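You operate a simulated robot arm through the tools that you are given. There is no shell and no other tool. Be economical: measure what you need, move in short steps, check, and stop when the job is done.

You are at the controls of a simulated robot arm. One attempt, no reset.

## Task
Measure tubes 24 and 21 one at a time; move the higher one to hole 1 of rack 72. Set down upright: what you pick out.

The check looks at the end state, three seconds after you hand in, the way a careful person would. Anything else that was tipped, shoved, dropped, spilled or broken makes it a failure.

## Robot
A 6-joint arm with a fingered hand, fixed in place. Base frame: the origin is at the foot of the arm, x ahead of it, y to its left, z up. Lengths are in mm, angles in rad, forces in N, time in s.
With the tool pointing down near the work surface it reaches from about 260 to 680 mm from the base axis. Its first joint turns from -2.897 to 2.897 rad. Payload 4 kg.
The tool frame sits at the grasp point between the pads (the TCP): z along the fingers, y along the line on which they close. The tips reach 22 mm beyond it. Largest opening 112 mm; the body of the gripper starts 60 mm behind the TCP. The gripper is a hand of 4 fingers: y runs from the thumb to the fingers, the wrist lies at [0, 0, -218] in the tool frame, and closing takes about 1.5 s.
Orientation is that of the tool frame in the base frame, as a unit quaternion [w, x, y, z]. With the fingers straight down and closing along the base's y, the tool's x points along the base's -x, its y along +y and its z along -z.

## Interface
- The arm moves only by the tool send_rows. Its arguments are lists of equal length, an entry for each row: "offset": the shift along the tool's x, y, z in cm, a list of three; "dr": the turn, a rotation vector about the tool's x, y, z in rad, a list of three. In form: {"offset": [[tx, ty, tz], ...], "dr": [[ax, ay, az], ...]}. A call has 1 to 12 rows; each row shifts and turns the commanded pose from where the row before left it, along the tool's axes as they then stand. "hand" is the opening in per cent of the stroke, from 0 (shut) to 100 (fully open), set as the call begins (left out, the last holds). Each row takes 0.2 s and may step no farther than 50 mm and 0.15 rad from the row before; otherwise, or with a gripper value out of range, the whole call is refused. Where a pose cannot be reached the arm comes as near as it can. A force on the tool above 60 N (or 10 N above the force at the start of the call, whichever is more), or a blocked arm, ends the call early, and 0.2 s more pass. Each finger travels about 45 mm/s and halts on what it meets, pressing with about 27 N; the grip force reading is that of the motor and also rises with nothing between the fingers. The clock runs only during rows and for 0.2 s after the last one: add rows that do not move to give the fingers time. It gives the time, the measured TCP pose, the force on the tool (base axes), the opening and the grip force at its end, in the units of the frame above (readings bear some noise), with the torque about the TCP (base axes, N m) and any sound that the robot's microphone picked up.
- Cameras (640 x 400 px; columns grow to the right, rows downward): "scene" is fixed at [408.9, 638.7, 1712.8]; the picture's right is [-0.99, 0.13, 0.00], its down [0.12, 0.95, -0.29] and it looks along [-0.04, -0.29, -0.96] (base axes); focal length 365 px, centre (320, 200). "wrist" rides on the gripper at [69, 4, -83] in the tool frame; the picture's right is [-0.06, 1.00, 0.00], its down [-0.77, -0.05, -0.64] and it looks along [-0.64, -0.04, 0.77] (tool axes); focal length 243 px, centre (320, 200). There is no depth. A picture from a camera that has moved, and an enlarged one, comes with that camera's place and axes in the base frame and with its lens. The place of the scene camera against the robot may be out by one fixed shift of up to 25 mm in any direction.
- capture(camera): a new picture of that camera. It takes no simulated time.
- move_fingers(finger1, finger2, finger3, thumb_bend): sets how far each is bent, from 0 (flat) to 1 (curled in); at 0.3 the hand is open as for a grip, at 0.7 the pads meet at the TCP. One left out holds its place. A second passes; each finger stops where it meets its share of the squeeze, and holds until it gets a number again. A gripper value or a shape takes the hand back. It gives what a move gives, with no picture; readings hold the bend of each and the force on the fingers (four entries, about 0 where the hand has none), thumb and palm.
- grasp_type(shape): the hand has 4 fingers and takes this shape, open, in about a second: jaw (thumb against the fingers, like two jaws); tri (thumb and two fingers); tip (a fingertip pinch); poke (one finger out to press); point (the index stretched); flat (the hand flat); cup (the hand cupped); fist (a fist). The gripper value then closes the fingers along that shape, each until it touches; the sizes above hold for jaw. It gives what a move gives, with no picture.
- enlarge(camera, box): a new picture of the part [left, top, right, bottom] of that camera's present view, enlarged. It takes no simulated time.
- close_job(): hands the job in; it is judged then, once.

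Work in short steps. Places have to be worked out from the pictures, the camera data and where the tool is seen: move nearer, look again, correct. Check each grasp and each placing, and mend what went wrong. You have 120 turns and 64 pictures in all, those below and enlarged ones among them. Open the gripper and draw the arm clear of the work before you hand the job in, unless the task says otherwise.

The tools are called as a command line: name --argument value ..., lists and objects as JSON in quotes. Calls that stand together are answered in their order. send_rows: Moves the arm, as the interface text tells. Its arguments: {"type":"object","properties":{"offset":{"type":"array","items":{"type":"array","items":{"type":"number"}}},"dr":{"type":"array","items":{"type":"array","items":{"type":"number"}}},"hand":{"type":"number"}},"required":["offset","dr"]} The other tools are called the same way: grasp_type (shape) gives the hand a shape; move_fingers (finger1, finger2, finger3, thumb_bend) moves the fingers one by one; capture (camera) takes a picture; enlarge (camera, box) takes an enlarged picture of a part of a camera's view; close_job () hands the job in.

At the start:

```text
time: 0.0
tool_pos: [276.7, 331.4, 1194.5]
orientation: [0.0, 0.0, 1.0, -0.001]
wrist_force: [-0.6, 0.1, -0.3]
torque: [0.02, 0.0, 0.02]
grip_width: 112.0
gripper_force: 0.0
shape: jaw
bend: [0.3, 0.3, 0.3, 0.3]
finger forces: [0.0, 0.0, 0.0, 0.1, 0.0, 0.1]
```

scene: 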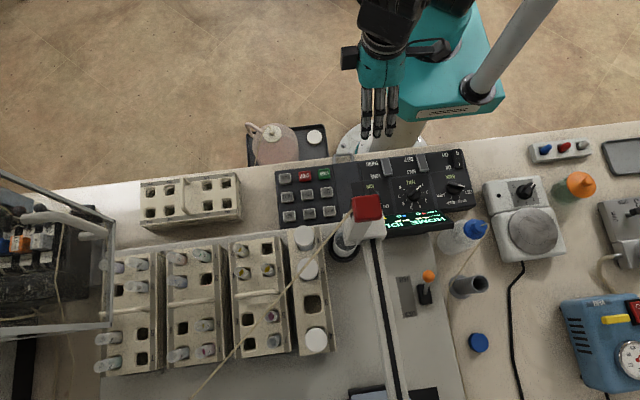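
wrist: 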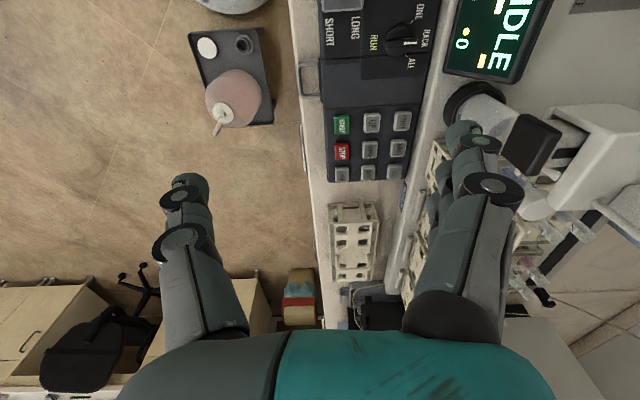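

The scene shows an autosampler-like machine with racks, tubes and a keypad/display. I look closer at the racks and the panel.

enlarge --camera "scene" --box '[90, 160, 350, 390]'

enlarge --camera "scene" --box '[260, 130, 480, 270]'

enlarge --camera "scene" --box '[420, 130, 640, 400]'

```text
1.74 times, centred on (220, 275) of scene
camera zoom: at [408.9, 638.7, 1712.8], right [-0.99, 0.13, 0.0], down [0.12, 0.95, -0.29], along [-0.04, -0.29, -0.96], focal length 634 px, centre (494, 70)
```

zoom: 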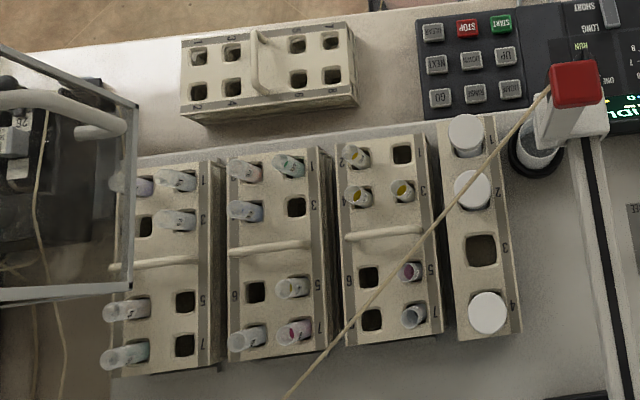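

```text
2.86 times, centred on (370, 200) of scene
camera zoom: at [408.9, 638.7, 1712.8], right [-0.99, 0.13, 0.0], down [0.12, 0.95, -0.29], along [-0.04, -0.29, -0.96], focal length 1042 px, centre (177, 200)
```

zoom: 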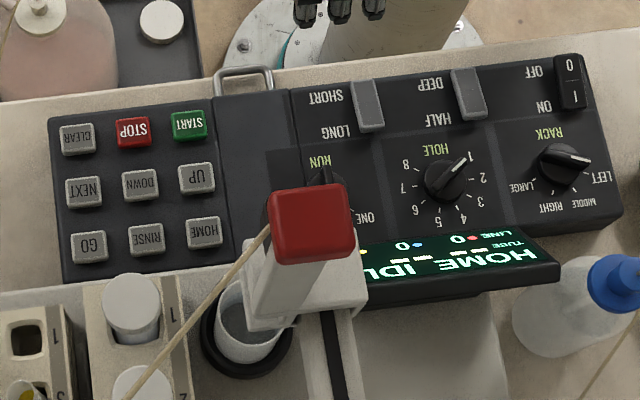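

```text
1.48 times, centred on (530, 265) of scene
camera zoom: at [408.9, 638.7, 1712.8], right [-0.99, 0.13, 0.0], down [0.12, 0.95, -0.29], along [-0.04, -0.29, -0.96], focal length 540 px, centre (9, 104)
```

zoom: 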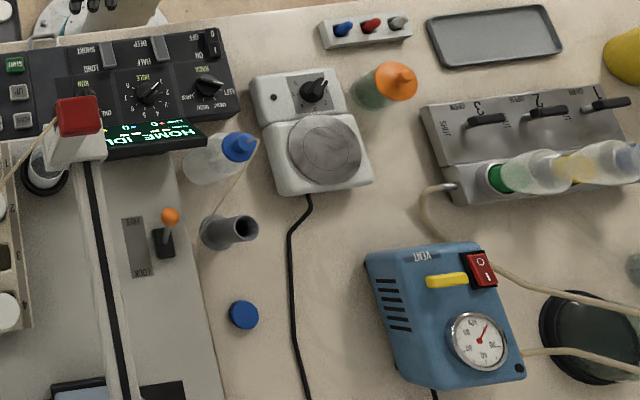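

The table appears to lie near z≈900, with the racks far out in +x/+y. I move the arm outward at height to view the racks and labels with the wrist camera.

send_rows --offset '[[-5, 0, 0], [-5, 0, 0], [-5, 0, 0], [0, 0, 0]]' --dr '[[0, 0, 0], [0, 0, 0], [0, 0, 0], [0, 0, 0]]'

capture --camera "wrist"

capture --camera "scene"

```text
time: 1.0
tool_pos: [425.6, 331.8, 1189.9]
orientation: [0.001, 0.001, 1.0, 0.0]
wrist_force: [-0.4, 0.2, 0.1]
torque: [0.03, -0.01, 0.01]
grip_width: 111.8
gripper_force: 0.0
shape: jaw
bend: [0.3, 0.3, 0.3, 0.3]
finger forces: [0.0, 0.0, 0.0, 0.0, 0.0, 0.0]
```

```text
58 pictures are left
camera wrist: at [356.7, 337.4, 1273.9], right [0.06, 1.0, 0.0], down [0.77, -0.05, 0.64], along [0.64, -0.04, -0.77], focal length 243 px, centre (320, 200)
```

wrist: 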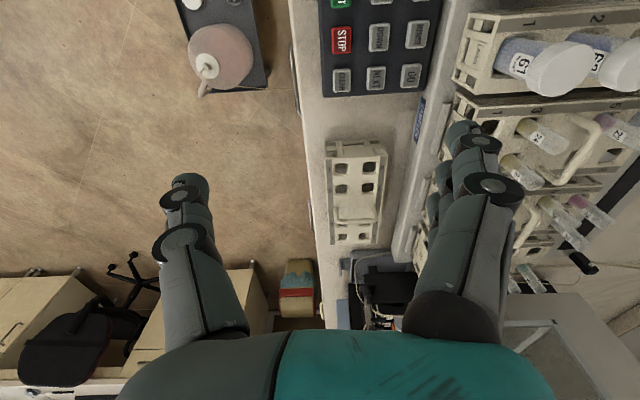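

```text
57 pictures are left
```

scene: 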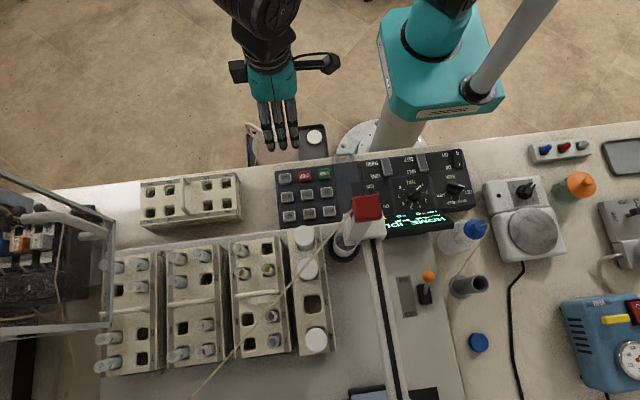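

The tubes carry number labels. I shift the arm toward +y to view the racks and read labels.

send_rows --offset '[[0, 5, 0], [0, 5, 0], [0, 5, 0], [0, 5, 0], [0, 0, 0]]' --dr '[[0, 0, 0], [0, 0, 0], [0, 0, 0], [0, 0, 0], [0, 0, 0]]'

capture --camera "wrist"

```text
time: 2.2
tool_pos: [405.1, 482.3, 1172.7]
orientation: [0.0, 0.0, 1.0, 0.0]
wrist_force: [-0.2, 0.8, -0.5]
torque: [0.01, -0.02, 0.0]
grip_width: 111.8
gripper_force: 0.0
shape: jaw
bend: [0.3, 0.3, 0.3, 0.3]
finger forces: [0.0, 0.0, 0.0, 0.0, 0.0, 0.0]
out of reach, approached as far as the arm can: row 3, 4
```

```text
56 pictures are left
camera wrist: at [337.1, 487.1, 1257.0], right [0.06, 1.0, 0.0], down [0.77, -0.05, 0.64], along [0.64, -0.04, -0.77], focal length 243 px, centre (320, 200)
```

wrist: 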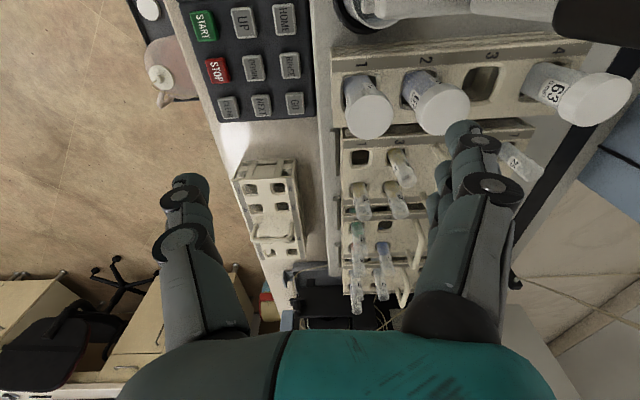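

Labels are partly readable. I enlarge the rack region for detail.

enlarge --camera "wrist" --box '[320, 30, 560, 180]'

enlarge --camera "wrist" --box '[220, 130, 440, 320]'

```text
2.67 times, centred on (440, 105) of wrist
camera zoom: at [337.1, 487.1, 1257.0], right [0.06, 1.0, 0.0], down [0.77, -0.05, 0.64], along [0.64, -0.04, -0.77], focal length 647 px, centre (0, 453)
```

zoom: 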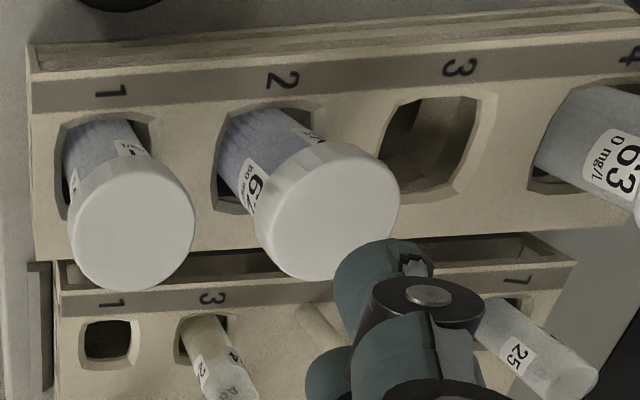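

```text
2.11 times, centred on (330, 225) of wrist
camera zoom: at [337.1, 487.1, 1257.0], right [0.06, 1.0, 0.0], down [0.77, -0.05, 0.64], along [0.64, -0.04, -0.77], focal length 511 px, centre (299, 147)
```

zoom: 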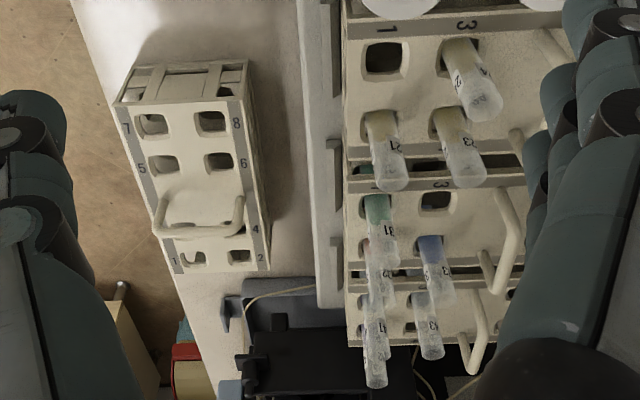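

I zoom tightly on the near rack's visible tubes.

enlarge --camera "wrist" --box '[340, 135, 450, 225]'

enlarge --camera "wrist" --box '[230, 150, 310, 270]'

```text
4.44 times, centred on (395, 180) of wrist
camera zoom: at [337.1, 487.1, 1257.0], right [0.06, 1.0, 0.0], down [0.77, -0.05, 0.64], along [0.64, -0.04, -0.77], focal length 1078 px, centre (-13, 289)
```

zoom: 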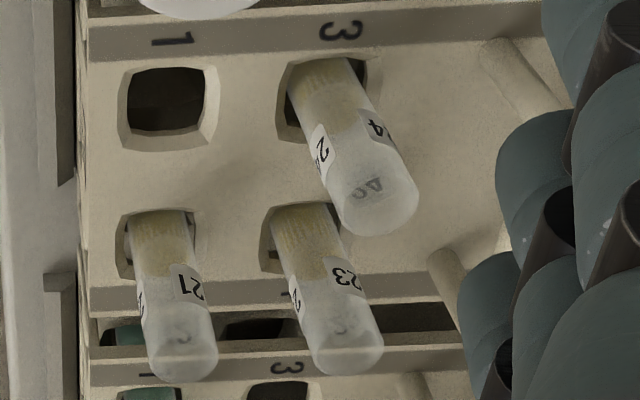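

```text
3.33 times, centred on (270, 210) of wrist
camera zoom: at [337.1, 487.1, 1257.0], right [0.06, 1.0, 0.0], down [0.77, -0.05, 0.64], along [0.64, -0.04, -0.77], focal length 809 px, centre (487, 167)
```

zoom: 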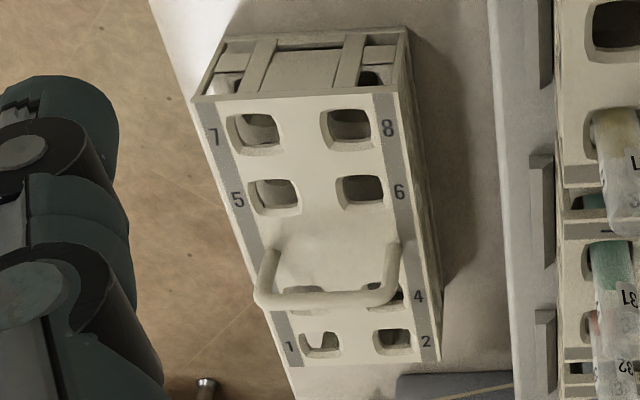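

Tube 24 is in hole 3, 21 in hole 2, 23 in hole 4 of the near rack. Now I look for rack ID labels in the scene view.

enlarge --camera "scene" --box '[135, 165, 255, 240]'

enlarge --camera "scene" --box '[220, 220, 340, 370]'

enlarge --camera "scene" --box '[95, 235, 230, 385]'

enlarge --camera "scene" --box '[350, 140, 480, 240]'

```text
5.33 times, centred on (195, 202) of scene
camera zoom: at [408.9, 638.7, 1712.8], right [-0.99, 0.13, 0.0], down [0.12, 0.95, -0.29], along [-0.04, -0.29, -0.96], focal length 1945 px, centre (987, 187)
```

zoom: 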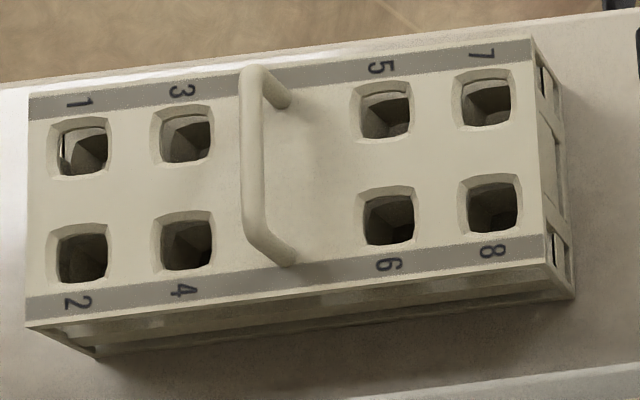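

```text
2.67 times, centred on (280, 295) of scene
camera zoom: at [408.9, 638.7, 1712.8], right [-0.99, 0.13, 0.0], down [0.12, 0.95, -0.29], along [-0.04, -0.29, -0.96], focal length 973 px, centre (427, -53)
```

zoom: 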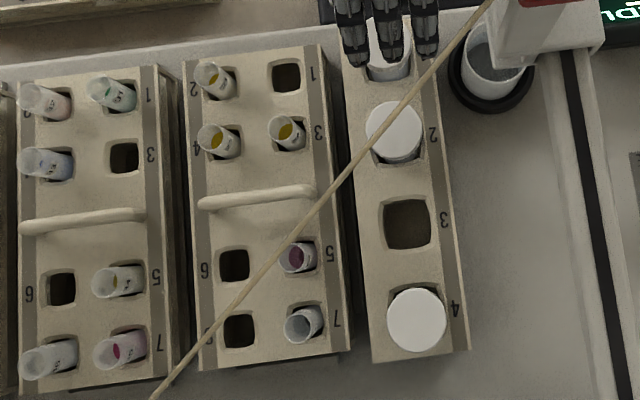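

```text
2.67 times, centred on (162, 310) of scene
camera zoom: at [408.9, 638.7, 1712.8], right [-0.99, 0.13, 0.0], down [0.12, 0.95, -0.29], along [-0.04, -0.29, -0.96], focal length 973 px, centre (740, -93)
```

zoom: 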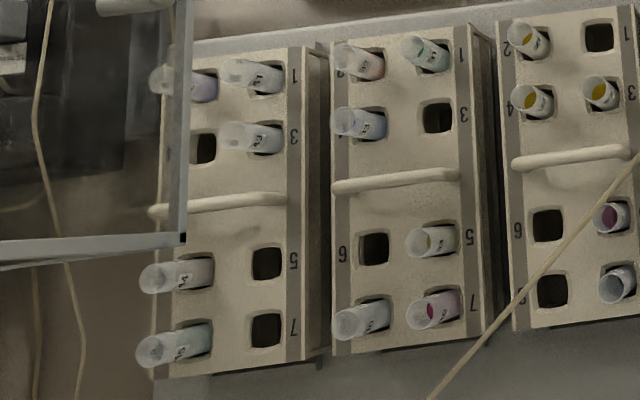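

```text
4.00 times, centred on (415, 190) of scene
camera zoom: at [408.9, 638.7, 1712.8], right [-0.99, 0.13, 0.0], down [0.12, 0.95, -0.29], along [-0.04, -0.29, -0.96], focal length 1459 px, centre (-60, 240)
```

zoom: 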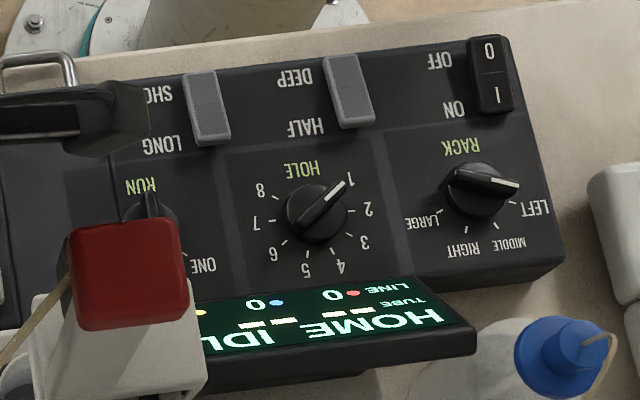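

No rack ID is visible from above; it may be on the end/side faces. I go back and lower in front of the spare rack to inspect its end face.

send_rows --offset '[[0, -5, 0], [0, -5, 0], [0, -5, 0], [0, 0, 5], [0, 0, 5], [0, 0, 0]]' --dr '[[0, 0, 0], [0, 0, 0], [0, 0, 0], [0, 0, 0], [0, 0, 0], [0, 0, 0]]'

capture --camera "wrist"

```text
time: 3.6
tool_pos: [408.5, 328.4, 1071.5]
orientation: [0.0, 0.0, 1.0, 0.0]
wrist_force: [0.2, 0.2, 0.2]
torque: [0.04, 0.0, 0.0]
grip_width: 112.0
gripper_force: 0.0
shape: jaw
bend: [0.3, 0.3, 0.3, 0.3]
finger forces: [0.0, 0.0, 0.0, 0.0, 0.1, 0.1]
```

```text
47 pictures are left
camera wrist: at [340.3, 334.5, 1155.3], right [0.06, 1.0, 0.0], down [0.76, -0.05, 0.64], along [0.64, -0.04, -0.77], focal length 243 px, centre (320, 200)
```

wrist: 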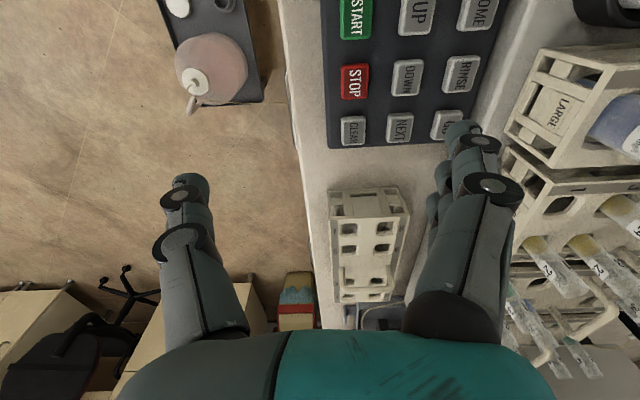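

The LARGE label is on the −y end face of the racks. I zoom there for the near rack's label, including the spare rack's end.

enlarge --camera "wrist" --box '[320, 60, 640, 310]'

```text
1.60 times, centred on (480, 185) of wrist
camera zoom: at [340.3, 334.5, 1155.3], right [0.06, 1.0, 0.0], down [0.76, -0.05, 0.64], along [0.64, -0.04, -0.77], focal length 388 px, centre (64, 224)
```

zoom: 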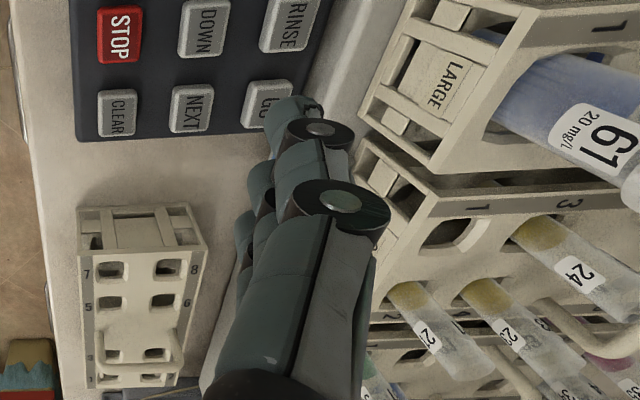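

I yaw the hand ~50° so the camera looks toward +x+y and can see the racks' −y end faces.

send_rows --offset '[[0, -3, 0], [0, -3, 0], [0, -3, 0], [0, 0, 0], [0, 0, 0], [0, 0, 0], [0, 0, 0]]' --dr '[[0, 0, 0], [0, 0, -0.15], [0, 0, -0.15], [0, 0, -0.15], [0, 0, -0.15], [0, 0, -0.15], [0, 0, -0.15]]'

capture --camera "wrist"

```text
time: 5.2
tool_pos: [411.8, 242.9, 1074.7]
orientation: [0.0, -0.436, 0.9, 0.0]
wrist_force: [-0.7, -0.2, -0.2]
torque: [-0.03, 0.0, 0.02]
grip_width: 111.6
gripper_force: 0.0
shape: jaw
bend: [0.3, 0.3, 0.3, 0.3]
finger forces: [0.0, 0.1, 0.0, 0.1, 0.0, 0.0]
```

```text
45 pictures are left
camera wrist: at [366.0, 192.4, 1157.6], right [-0.74, 0.67, 0.0], down [0.51, 0.57, 0.64], along [0.43, 0.48, -0.77], focal length 243 px, centre (320, 200)
```

wrist: 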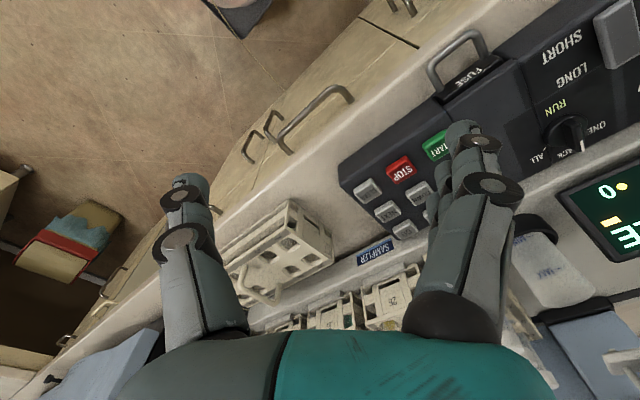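

End-face labels of the racks are visible near (340–400, 305). Zooming in.

enlarge --camera "wrist" --box '[260, 200, 430, 335]'

```text
2.96 times, centred on (345, 268) of wrist
camera zoom: at [366.0, 192.4, 1157.6], right [-0.74, 0.67, 0.0], down [0.51, 0.57, 0.64], along [0.43, 0.48, -0.77], focal length 719 px, centre (246, 0)
```

zoom: 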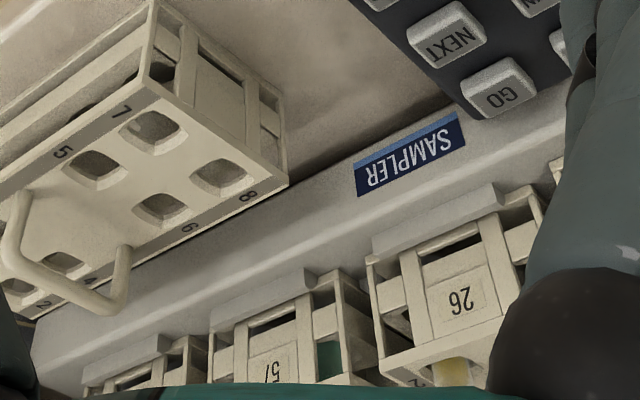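

Text is upside down in this view; near rack reads "92". I advance along the viewing direction to read the middle/right racks.

send_rows --offset '[[-5, 0, 0], [-5, 0, 0], [-4, 0, 0], [0, 0, 0]]' --dr '[[0, 0, 0], [0, 0, 0], [0, 0, 0], [0, 0, 0]]'

capture --camera "wrist"

```text
time: 6.2
tool_pos: [498.8, 355.9, 1077.3]
orientation: [0.0, -0.435, 0.9, -0.001]
wrist_force: [-1.2, 0.7, -0.9]
torque: [-0.01, -0.03, -0.01]
grip_width: 111.9
gripper_force: 0.0
shape: jaw
bend: [0.3, 0.3, 0.3, 0.3]
finger forces: [0.1, 0.1, 0.0, 0.0, 0.0, 0.1]
```

```text
43 pictures are left
camera wrist: at [454.5, 304.9, 1160.0], right [-0.74, 0.67, 0.0], down [0.51, 0.57, 0.64], along [0.43, 0.48, -0.77], focal length 243 px, centre (320, 200)
```

wrist: 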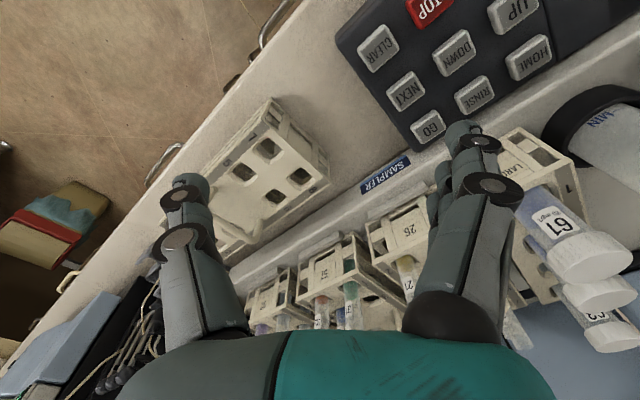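

enlarge --camera "wrist" --box '[235, 190, 435, 335]'

```text
2.76 times, centred on (335, 262) of wrist
camera zoom: at [454.5, 304.9, 1160.0], right [-0.74, 0.67, 0.0], down [0.51, 0.57, 0.64], along [0.43, 0.48, -0.77], focal length 669 px, centre (279, 28)
```

zoom: 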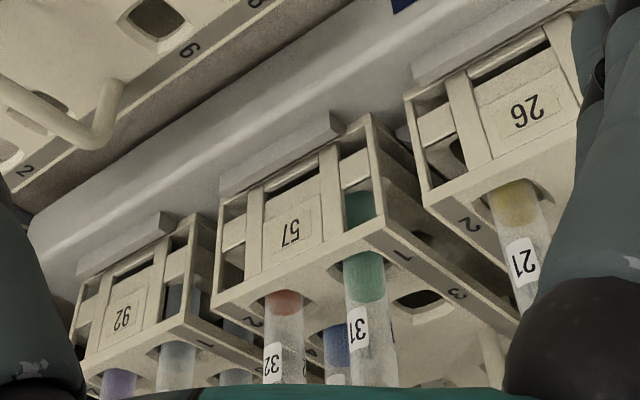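

Racks in the sampler are 26 (tubes 2x), 57 and 92, so the loose rack must be 72 (its label is on the hidden hole‑1 end). Now I go view the control panel.

send_rows --offset '[[4.8, 2.6, -1], [4.8, 2.6, -1], [4.8, 2.6, -1], [4.7, 2.5, -1], [0, 0, 0], [0, 0, 0], [0, 0, 0], [0, 0, 0], [0, 0, 0], [0, 0, 0]]' --dr '[[0, 0, 0], [0, 0, 0], [0, 0, 0], [0, 0, 0], [0, 0, -0.135], [0, 0, -0.135], [0, 0, -0.135], [0, 0, -0.135], [0, 0, -0.13], [0, 0, 0]]'

capture --camera "wrist"

```text
refused: row 1 steps farther than a row can; nothing moved
```

```text
41 pictures are left
camera wrist: at [454.5, 304.9, 1160.0], right [-0.74, 0.67, 0.0], down [0.51, 0.57, 0.64], along [0.43, 0.48, -0.77], focal length 243 px, centre (320, 200)
```

wrist: 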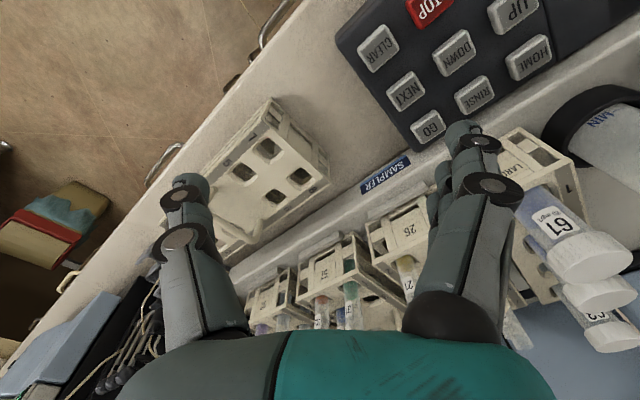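

Step too long; I split it into smaller rows.

send_rows --offset '[[3.9, 2.1, -0.8], [3.9, 2.1, -0.8], [3.9, 2.1, -0.8], [3.9, 2.1, -0.8], [3.6, 2.0, -0.8], [0, 0, 0], [0, 0, 0], [0, 0, 0], [0, 0, 0], [0, 0, 0], [0, 0, 0]]' --dr '[[0, 0, 0], [0, 0, 0], [0, 0, 0], [0, 0, 0], [0, 0, 0], [0, 0, -0.135], [0, 0, -0.135], [0, 0, -0.135], [0, 0, -0.135], [0, 0, -0.13], [0, 0, 0]]'

```text
time: 8.6
tool_pos: [298.1, 266.8, 1115.3]
orientation: [0.0, 0.707, -0.707, 0.0]
wrist_force: [0.3, -0.1, -0.1]
torque: [-0.01, 0.0, -0.02]
grip_width: 111.8
gripper_force: 0.0
shape: jaw
bend: [0.3, 0.3, 0.3, 0.3]
finger forces: [0.1, 0.0, 0.1, 0.0, 0.0, 0.0]
```

Now I take a panel view from here.

capture --camera "wrist"

```text
40 pictures are left
camera wrist: at [294.4, 199.3, 1198.2], right [-1.0, 0.06, 0.0], down [0.05, 0.77, 0.64], along [0.04, 0.64, -0.77], focal length 243 px, centre (320, 200)
```

wrist: 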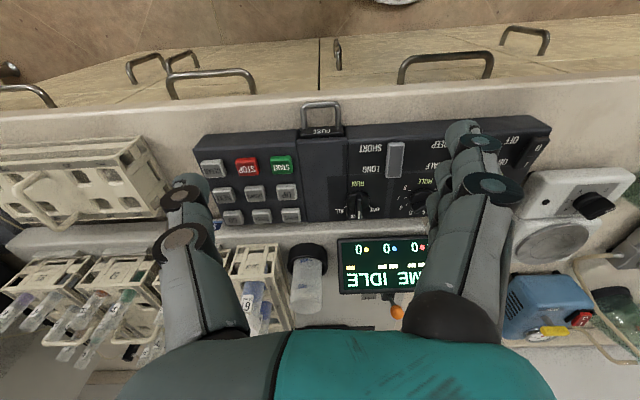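

The panel is in view but fingers block part. I set the poke shape (needed for buttons) and zoom.

grasp_type --shape "poke"

enlarge --camera "wrist" --box '[190, 110, 560, 335]'

```text
time: 9.5
tool_pos: [298.4, 267.0, 1115.6]
orientation: [0.0, -0.707, 0.708, 0.0]
wrist_force: [-0.8, 0.6, 0.6]
torque: [0.04, 0.02, 0.02]
grip_width: 0.1
gripper_force: 0.2
shape: poke
bend: [1.0, 1.0, 1.0, 0.47]
finger forces: [0.0, 0.0, 0.0, 0.1, 0.1, 0.0]
```

```text
1.73 times, centred on (375, 222) of wrist
camera zoom: at [294.3, 199.3, 1198.2], right [-1.0, 0.07, 0.0], down [0.05, 0.77, 0.64], along [0.04, 0.64, -0.77], focal length 420 px, centre (225, 161)
```

zoom: 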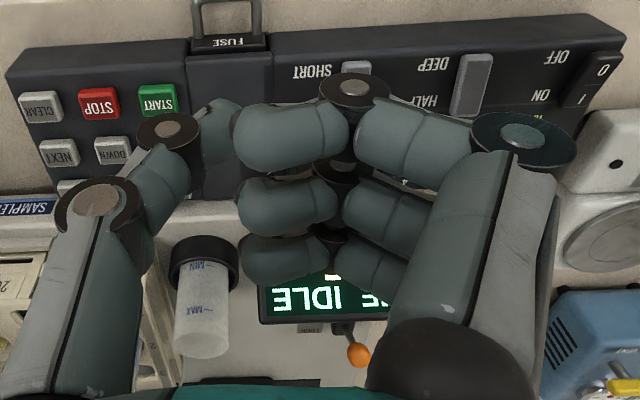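

In "poke" all three fingers curl and the thumb is out. I try "point" to see which fits pressing better.

grasp_type --shape "point"

capture --camera "wrist"

enlarge --camera "scene" --box '[260, 20, 480, 250]'

```text
time: 10.4
tool_pos: [298.7, 267.4, 1115.8]
orientation: [0.0, -0.707, 0.707, 0.0]
wrist_force: [-0.1, -0.4, -0.9]
torque: [0.01, 0.0, -0.01]
grip_width: 105.8
gripper_force: 0.1
shape: point
bend: [0.31, 1.0, 1.0, 0.55]
finger forces: [0.1, 0.1, 0.0, 0.0, 0.1, 0.0]
```

```text
38 pictures are left
camera wrist: at [294.3, 199.3, 1198.2], right [-1.0, 0.07, 0.0], down [0.05, 0.77, 0.64], along [0.04, 0.64, -0.77], focal length 243 px, centre (320, 200)
```

wrist: 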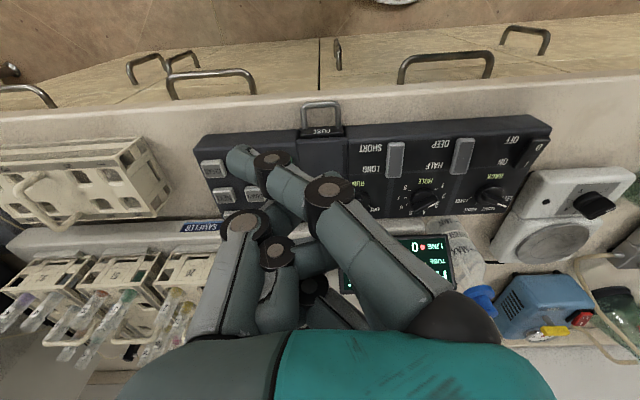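

```text
1.74 times, centred on (370, 135) of scene
camera zoom: at [408.9, 638.7, 1712.8], right [-0.99, 0.13, 0.0], down [0.12, 0.95, -0.29], along [-0.04, -0.29, -0.96], focal length 634 px, centre (233, 313)
```

zoom: 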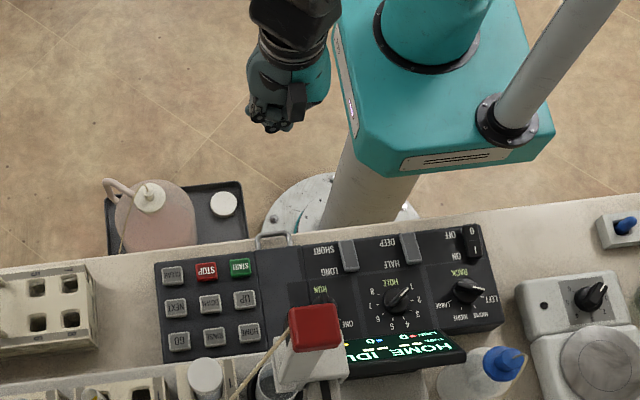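

Point's geometry is unclear; I'll build my own: from jaw, keep finger1 at 0.6 and curl the others, then look where its tip is.

grasp_type --shape "jaw"

move_fingers --finger1 0.5 --finger2 1 --finger3 1 --thumb_bend 0.0

capture --camera "wrist"

```text
time: 11.3
tool_pos: [297.8, 267.2, 1116.5]
orientation: [0.0, -0.706, 0.708, 0.0]
wrist_force: [-0.2, 0.8, 0.1]
torque: [-0.02, -0.01, -0.02]
grip_width: 112.0
gripper_force: 0.0
shape: jaw
bend: [0.3, 0.3, 0.3, 0.3]
finger forces: [0.0, 0.1, 0.0, 0.0, 0.1, 0.0]
```

```text
time: 12.3
tool_pos: [298.0, 267.8, 1115.2]
orientation: [0.001, -0.706, 0.708, -0.001]
wrist_force: [0.0, 0.0, 1.0]
torque: [0.0, 0.0, -0.03]
grip_width: 100.4
gripper_force: 0.0
shape: fingers
bend: [0.5, 1.0, 1.0, 0.01]
finger forces: [0.0, 0.0, 0.0, 0.0, 0.0, 0.1]
```

```text
36 pictures are left
camera wrist: at [294.3, 199.3, 1198.2], right [-1.0, 0.07, 0.0], down [0.05, 0.77, 0.64], along [0.04, 0.64, -0.77], focal length 243 px, centre (320, 200)
```

wrist: 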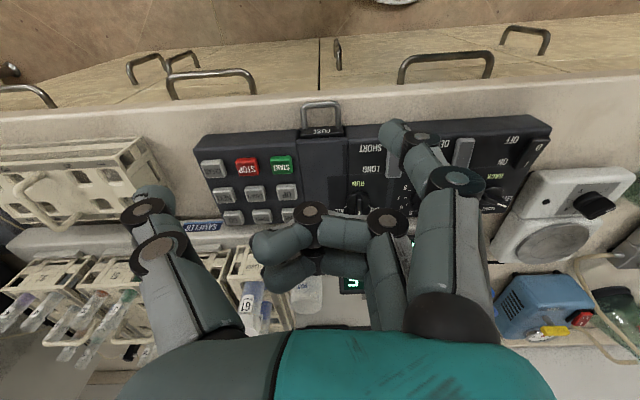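

Finger1 is now a single poker at roughly tool (+25,+30,+22). I zoom on the dials to read RUN.

enlarge --camera "wrist" --box '[330, 120, 560, 225]'

```text
2.78 times, centred on (445, 172) of wrist
camera zoom: at [294.3, 199.3, 1198.2], right [-1.0, 0.07, 0.0], down [0.05, 0.77, 0.64], along [0.04, 0.64, -0.77], focal length 675 px, centre (-28, 276)
```

zoom: 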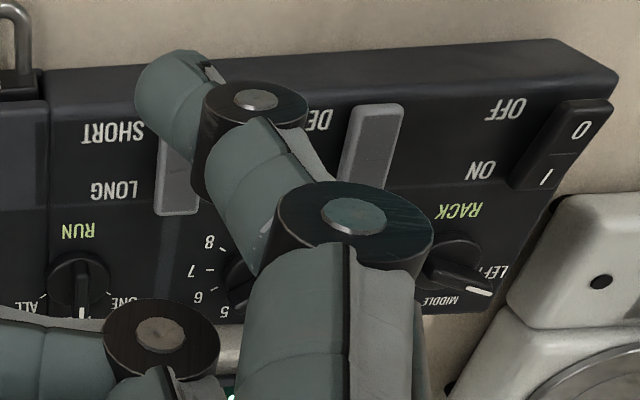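

RUN points to RACK; ONE is one step counter‑clockwise. HOLE is at 1, RACK at LEFT. I reset to jaw and hover above the RUN knob (est. ~(256,415)).

send_rows --offset '[[-3.7, 1.05, 2.6], [-3.7, 1.05, 2.6], [-3.7, 1.05, 2.6], [-3.7, 1.05, 2.2], [0, 0, 0]]' --dr '[[0, 0, 0], [0, 0, 0], [0, 0, 0], [0, 0, 0], [0, 0, 0]]' --hand 60

capture --camera "wrist"

```text
time: 13.5
tool_pos: [256.6, 413.9, 1013.6]
orientation: [0.0, -0.707, 0.708, -0.001]
wrist_force: [-0.5, 0.1, 0.3]
torque: [0.04, 0.03, -0.02]
grip_width: 67.4
gripper_force: 0.1
shape: jaw
bend: [0.71, 0.71, 0.71, 0.69]
finger forces: [0.1, 0.0, 0.1, 0.1, 0.1, 0.0]
```

```text
34 pictures are left
camera wrist: at [252.8, 345.3, 1096.6], right [-1.0, 0.07, 0.0], down [0.05, 0.76, 0.64], along [0.04, 0.64, -0.77], focal length 243 px, centre (320, 200)
```

wrist: 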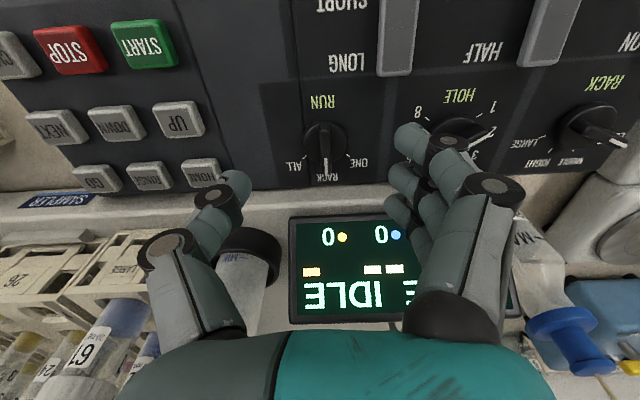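

Triangulation from three views puts the RUN knob near (253, 440, 910); the gantry head sits near (302,495) so I tilt the wrist back toward −y by 0.35 rad, then go closer above the knob.

send_rows --offset '[[0, 0, 0], [0, 0, 0], [0, 0, 0], [0, 0.2, 3.7], [0, 0.2, 3.0], [0, 0, 0]]' --dr '[[0, -0.12, 0], [0, -0.12, 0], [0, -0.11, 0], [0, 0, 0], [0, 0, 0], [0, 0, 0]]'

capture --camera "wrist"

```text
time: 14.9
tool_pos: [251.9, 439.1, 953.3]
orientation: [0.125, -0.695, 0.697, 0.124]
wrist_force: [1.9, -4.4, 18.0]
torque: [-0.38, 0.72, 0.19]
grip_width: 66.6
gripper_force: 0.0
shape: jaw
bend: [0.74, 0.71, 0.71, 0.69]
finger forces: [17.2, 0.0, 0.1, 0.0, 0.0, 0.1]
```

```text
33 pictures are left
camera wrist: at [247.9, 347.1, 1007.5], right [-1.0, 0.06, 0.02], down [0.05, 0.5, 0.87], along [0.04, 0.87, -0.5], focal length 243 px, centre (320, 200)
```

wrist: 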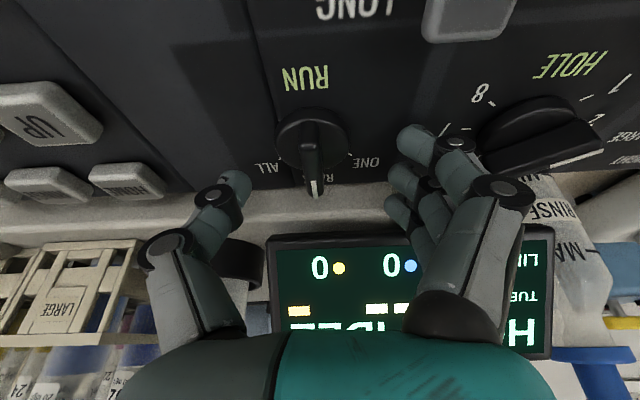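

Finger1 touches the panel surface (≈924 mm) because of the tilt, so the panel is higher than thought; knob is near (254, 432, 925–940). I lift, reduce the tilt to 0.15, and re-approach.

send_rows --offset '[[0, 0, -2], [0, 0, 0], [0, 0, 0], [0.45, -0.2, 1.0], [0, 0, 0.6], [0, 0, 0.5], [0, 0, 0]]' --dr '[[0, 0, 0], [0, 0.1, 0], [0, 0.1, 0], [0, 0, 0], [0, 0, 0], [0, 0, 0], [0, 0, 0]]' --hand 50

capture --camera "wrist"

```text
time: 16.5
tool_pos: [254.6, 429.8, 950.2]
orientation: [0.053, -0.704, 0.706, 0.054]
wrist_force: [-1.6, -2.9, 16.1]
torque: [-0.39, 0.58, 0.08]
grip_width: 56.8
gripper_force: 0.0
shape: jaw
bend: [0.75, 0.72, 0.72, 0.7]
finger forces: [15.8, 0.1, 0.0, 0.0, 0.0, 0.0]
```

```text
32 pictures are left
camera wrist: at [250.8, 350.1, 1021.7], right [-1.0, 0.06, 0.01], down [0.05, 0.66, 0.75], along [0.04, 0.75, -0.66], focal length 243 px, centre (320, 200)
```

wrist: 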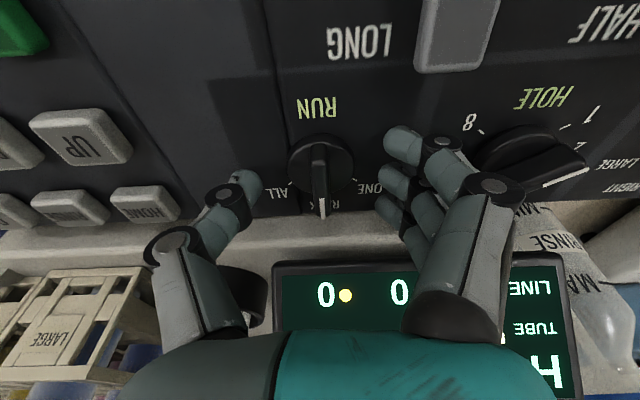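

Thumb and middle finger straddle the RUN bar nicely. I lift 3 mm and close on it.

send_rows --offset '[[0, 0, -0.3], [0, 0, 0], [0, 0, 0], [0, 0, 0], [0, 0, 0], [0, 0, 0], [0, 0, 0]]' --dr '[[0, 0, 0], [0, 0, 0], [0, 0, 0], [0, 0, 0], [0, 0, 0], [0, 0, 0], [0, 0, 0]]' --hand 0

capture --camera "wrist"

```text
time: 18.1
tool_pos: [256.4, 430.3, 954.5]
orientation: [0.055, -0.703, 0.707, 0.053]
wrist_force: [13.9, 1.6, 22.2]
torque: [0.04, -0.47, 0.04]
grip_width: 13.2
gripper_force: 26.9
shape: jaw
bend: [0.76, 0.72, 0.67, 0.7]
finger forces: [1.7, 10.6, 0.4, 0.0, 38.4, 0.0]
```

```text
31 pictures are left
camera wrist: at [250.9, 350.0, 1025.1], right [-1.0, 0.07, 0.01], down [0.05, 0.66, 0.75], along [0.05, 0.75, -0.66], focal length 243 px, centre (320, 200)
```

wrist: 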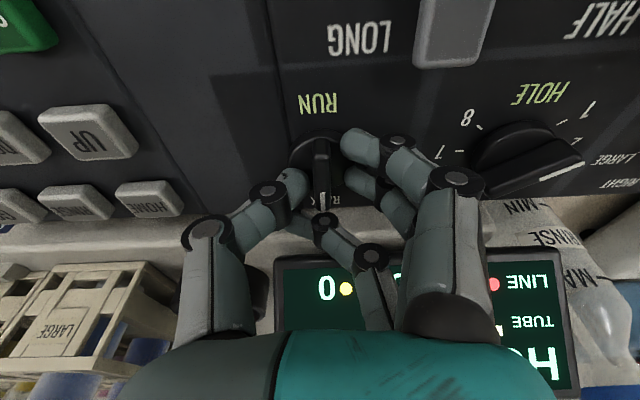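

Bar is gripped (13 mm). I rotate about the vertical by ~+45° (CCW) to turn RUN from RACK to ONE.

send_rows --offset '[[0, 0, 0], [0, 0, 0], [0, 0, 0], [0, 0, 0], [0, 0, 0], [0, 0, 0], [0, 0, 0]]' --dr '[[-0.02, 0, -0.13], [-0.02, 0, -0.13], [-0.02, 0, -0.13], [-0.02, 0, -0.13], [-0.02, 0, -0.13], [-0.02, 0, -0.13], [0, 0, 0]]'

capture --camera "wrist"

```text
time: 19.7
tool_pos: [254.6, 429.6, 952.7]
orientation: [-0.028, 0.923, -0.378, -0.07]
wrist_force: [2.8, 6.9, 33.4]
torque: [0.21, -0.13, 0.05]
grip_width: 14.1
gripper_force: 27.5
shape: jaw
bend: [0.76, 0.72, 0.67, 0.7]
finger forces: [4.1, 17.5, 0.4, 0.0, 38.5, 0.1]
```

```text
30 pictures are left
camera wrist: at [308.7, 371.9, 1024.7], right [-0.75, -0.67, 0.01], down [-0.43, 0.5, 0.75], along [-0.5, 0.56, -0.66], focal length 243 px, centre (320, 200)
```

wrist: 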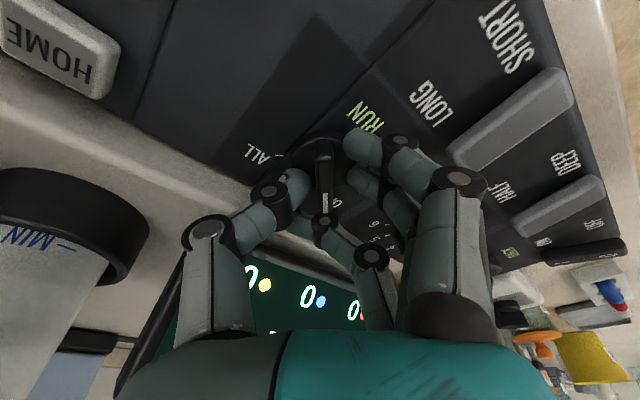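

The bar turned with the hand. I release, rise, and check the pointer.

send_rows --offset '[[0, 0, 0], [0, 0, 0], [0, 0, 0], [0, 0, -4], [0, 0, -3], [0, 0, 0]]' --dr '[[0, 0, 0], [0, 0, 0], [0, 0, 0], [0, 0, 0], [0, 0, 0], [0, 0, 0]]' --hand 50

capture --camera "wrist"

```text
time: 21.1
tool_pos: [260.9, 422.7, 1023.8]
orientation: [-0.027, 0.921, -0.381, -0.069]
wrist_force: [0.3, 0.5, 0.3]
torque: [-0.06, 0.01, -0.04]
grip_width: 55.4
gripper_force: 0.1
shape: jaw
bend: [0.73, 0.73, 0.72, 0.7]
finger forces: [0.1, 0.1, 0.0, 0.1, 0.0, 0.0]
```

```text
29 pictures are left
camera wrist: at [316.6, 364.4, 1095.3], right [-0.75, -0.66, 0.01], down [-0.43, 0.5, 0.75], along [-0.5, 0.56, -0.66], focal length 243 px, centre (320, 200)
```

wrist: 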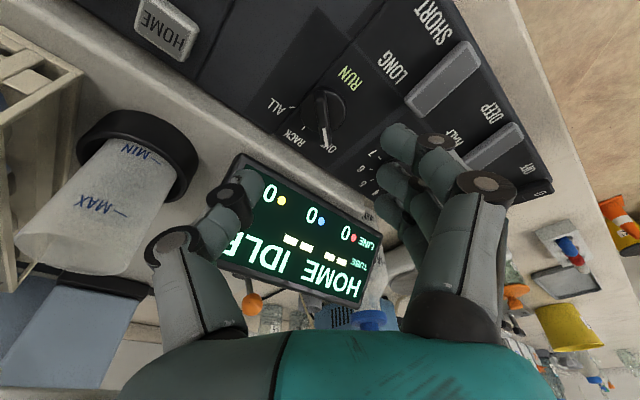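

RUN now points at ONE. Next the HOLE knob (~(158,430)), pointer at 1; I move over it, remove the tilt and yaw so the fingers will close across its bar.

send_rows --offset '[[0, 0, 0], [-2.6, 2.26, -0.33], [-2.6, 2.26, -0.33], [-2.6, 2.26, -0.33], [0, 0, 0]]' --dr '[[0, 0.15, 0], [0, 0, 0], [0, 0, 0], [0, 0, 0], [0, 0, 0]]'

send_rows --offset '[[0, 0, 0], [0, 0, 0], [0, 0, 0], [0, 0, 0], [0, 0, 0], [0, 0, 0], [0, 0, 0], [0, 0, 0], [0, 0, 0], [0, 0, 0], [0, 0, 0], [0, 0, 0]]' --dr '[[0, 0, 0.145], [0, 0, 0.145], [0, 0, 0.145], [0, 0, 0.145], [0, 0, 0.145], [0, 0, 0.145], [0, 0, 0.145], [0, 0, 0.145], [0, 0, 0.145], [0, 0, 0.145], [0, 0, 0.145], [0, 0, 0.145]]'

capture --camera "wrist"

```text
time: 22.3
tool_pos: [158.5, 431.8, 1032.9]
orientation: [0.0, 0.924, -0.382, -0.001]
wrist_force: [1.2, 1.0, 1.0]
torque: [-0.01, -0.03, -0.01]
grip_width: 55.5
gripper_force: 0.0
shape: jaw
bend: [0.73, 0.73, 0.72, 0.7]
finger forces: [0.0, 0.0, 0.0, 0.0, 0.1, 0.0]
```

```text
time: 24.9
tool_pos: [157.7, 429.9, 1031.2]
orientation: [0.0, -0.304, 0.953, -0.001]
wrist_force: [-0.1, -0.4, -0.4]
torque: [-0.01, -0.04, 0.03]
grip_width: 55.2
gripper_force: 0.0
shape: jaw
bend: [0.73, 0.73, 0.72, 0.7]
finger forces: [0.1, 0.0, 0.1, 0.0, 0.1, 0.0]
```

```text
28 pictures are left
camera wrist: at [100.5, 394.6, 1114.1], right [-0.52, 0.85, 0.0], down [0.65, 0.4, 0.64], along [0.54, 0.34, -0.77], focal length 243 px, centre (320, 200)
```

wrist: 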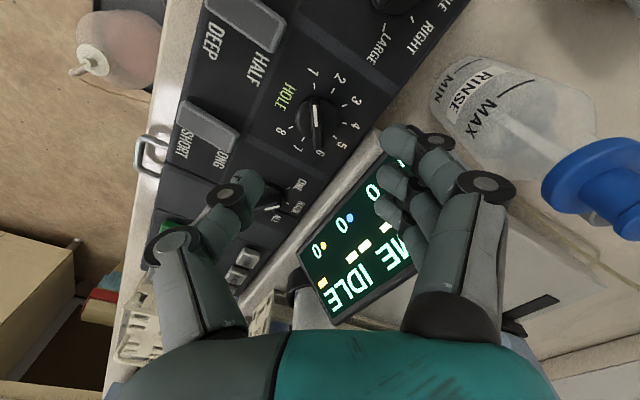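

The HOLE knob's bar lies between 1 and 6 in view; I zoom to see which end carries the pointer.

enlarge --camera "wrist" --box '[260, 60, 380, 170]'

```text
3.64 times, centred on (320, 115) of wrist
camera zoom: at [100.5, 394.6, 1114.1], right [-0.52, 0.85, 0.0], down [0.65, 0.4, 0.64], along [0.54, 0.34, -0.77], focal length 882 px, centre (320, 509)
```

zoom: 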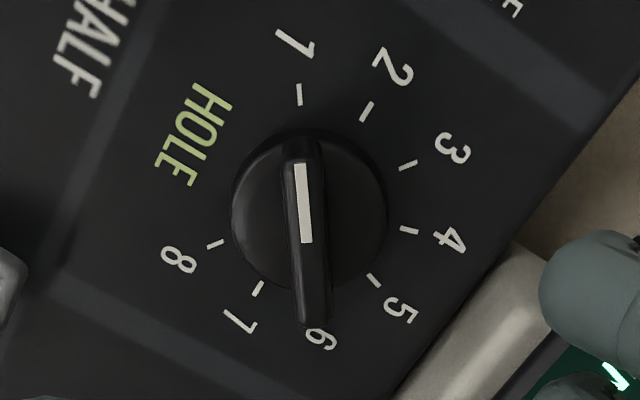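

The pointer is at 1, bar aligned with the hand. I descend onto it (knob centre ≈(162,431)).

send_rows --offset '[[-0.4, -0.15, 2.5], [0, 0, 2.5], [0, 0, 2.0], [0, 0, 0.9], [0, 0, 0]]' --dr '[[0, 0, 0], [0, 0, 0], [0, 0, 0], [0, 0, 0], [0, 0, 0]]'

capture --camera "wrist"

```text
time: 26.1
tool_pos: [163.0, 428.8, 952.4]
orientation: [-0.001, -0.304, 0.953, 0.0]
wrist_force: [-4.4, -22.0, 16.5]
torque: [0.88, 0.11, 0.28]
grip_width: 51.5
gripper_force: 0.2
shape: jaw
bend: [0.73, 0.73, 0.76, 0.7]
finger forces: [0.0, 0.1, 26.1, 0.0, 0.0, 0.0]
```

```text
26 pictures are left
camera wrist: at [104.8, 394.0, 1036.0], right [-0.53, 0.85, 0.0], down [0.65, 0.41, 0.64], along [0.54, 0.34, -0.77], focal length 243 px, centre (320, 200)
```

wrist: 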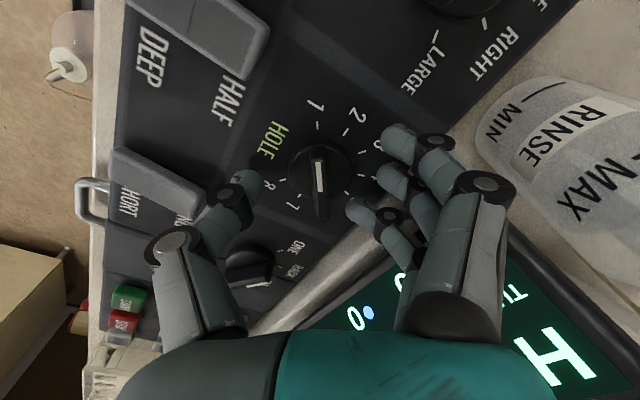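

Finger3 presses something at the panel's back edge; closing will pull it away. I lift 3 mm and close on the bar.

send_rows --offset '[[0, 0, -0.3], [0, 0, 0], [0, 0, 0], [0, 0, 0], [0, 0, 0], [0, 0, 0], [0, 0, 0]]' --dr '[[0, 0, 0], [0, 0, 0], [0, 0, 0], [0, 0, 0], [0, 0, 0], [0, 0, 0], [0, 0, 0]]' --hand 0

```text
time: 27.7
tool_pos: [163.7, 430.7, 956.3]
orientation: [0.0, -0.304, 0.953, 0.002]
wrist_force: [0.6, 1.6, 12.1]
torque: [0.02, 0.09, 0.01]
grip_width: 13.6
gripper_force: 27.0
shape: jaw
bend: [0.7, 0.73, 0.75, 0.7]
finger forces: [13.3, 12.7, 2.8, 0.0, 22.5, 0.1]
```

Bar gripped at 13.6 mm. I rotate clockwise 72° (two steps) toward 3.

send_rows --offset '[[0, 0, 0], [0, 0, 0], [0, 0, 0], [0, 0, 0], [0, 0, 0], [0, 0, 0], [0, 0, 0], [0, 0, 0], [0, 0, 0], [0, 0, 0]]' --dr '[[0, 0, 0.14], [0, 0, 0.14], [0, 0, 0.14], [0, 0, 0.14], [0, 0, 0.14], [0, 0, 0.14], [0, 0, 0.14], [0, 0, 0.14], [0, 0, 0.14], [0, 0, 0]]'

send_rows --offset '[[0, 0, 0], [0, 0, 0], [0, 0, 0], [0, 0, -4], [0, 0, -4], [0, 0, 0]]' --dr '[[0, 0, 0], [0, 0, 0], [0, 0, 0], [0, 0, 0], [0, 0, 0], [0, 0, 0]]' --hand 40

capture --camera "wrist"

```text
time: 29.9
tool_pos: [163.2, 429.0, 956.5]
orientation: [-0.001, 0.317, 0.949, -0.002]
wrist_force: [16.2, -19.3, 21.5]
torque: [-0.5, -0.21, 0.05]
grip_width: 13.8
gripper_force: 27.1
shape: jaw
bend: [0.71, 0.73, 0.75, 0.7]
finger forces: [7.1, 17.0, 4.6, 0.0, 33.8, 0.0]
```

```text
time: 31.3
tool_pos: [162.5, 431.4, 1035.8]
orientation: [-0.002, 0.315, 0.949, -0.001]
wrist_force: [0.2, -0.1, 0.6]
torque: [-0.02, -0.01, 0.03]
grip_width: 44.4
gripper_force: 0.0
shape: jaw
bend: [0.73, 0.73, 0.73, 0.7]
finger forces: [0.0, 0.0, 0.0, 0.0, 0.1, 0.1]
```

```text
25 pictures are left
camera wrist: at [110.5, 478.3, 1118.4], right [0.65, 0.76, 0.0], down [0.59, -0.5, 0.64], along [0.49, -0.42, -0.77], focal length 243 px, centre (320, 200)
```

wrist: 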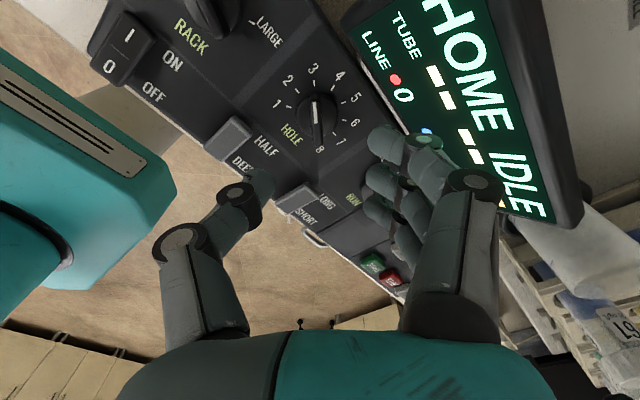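

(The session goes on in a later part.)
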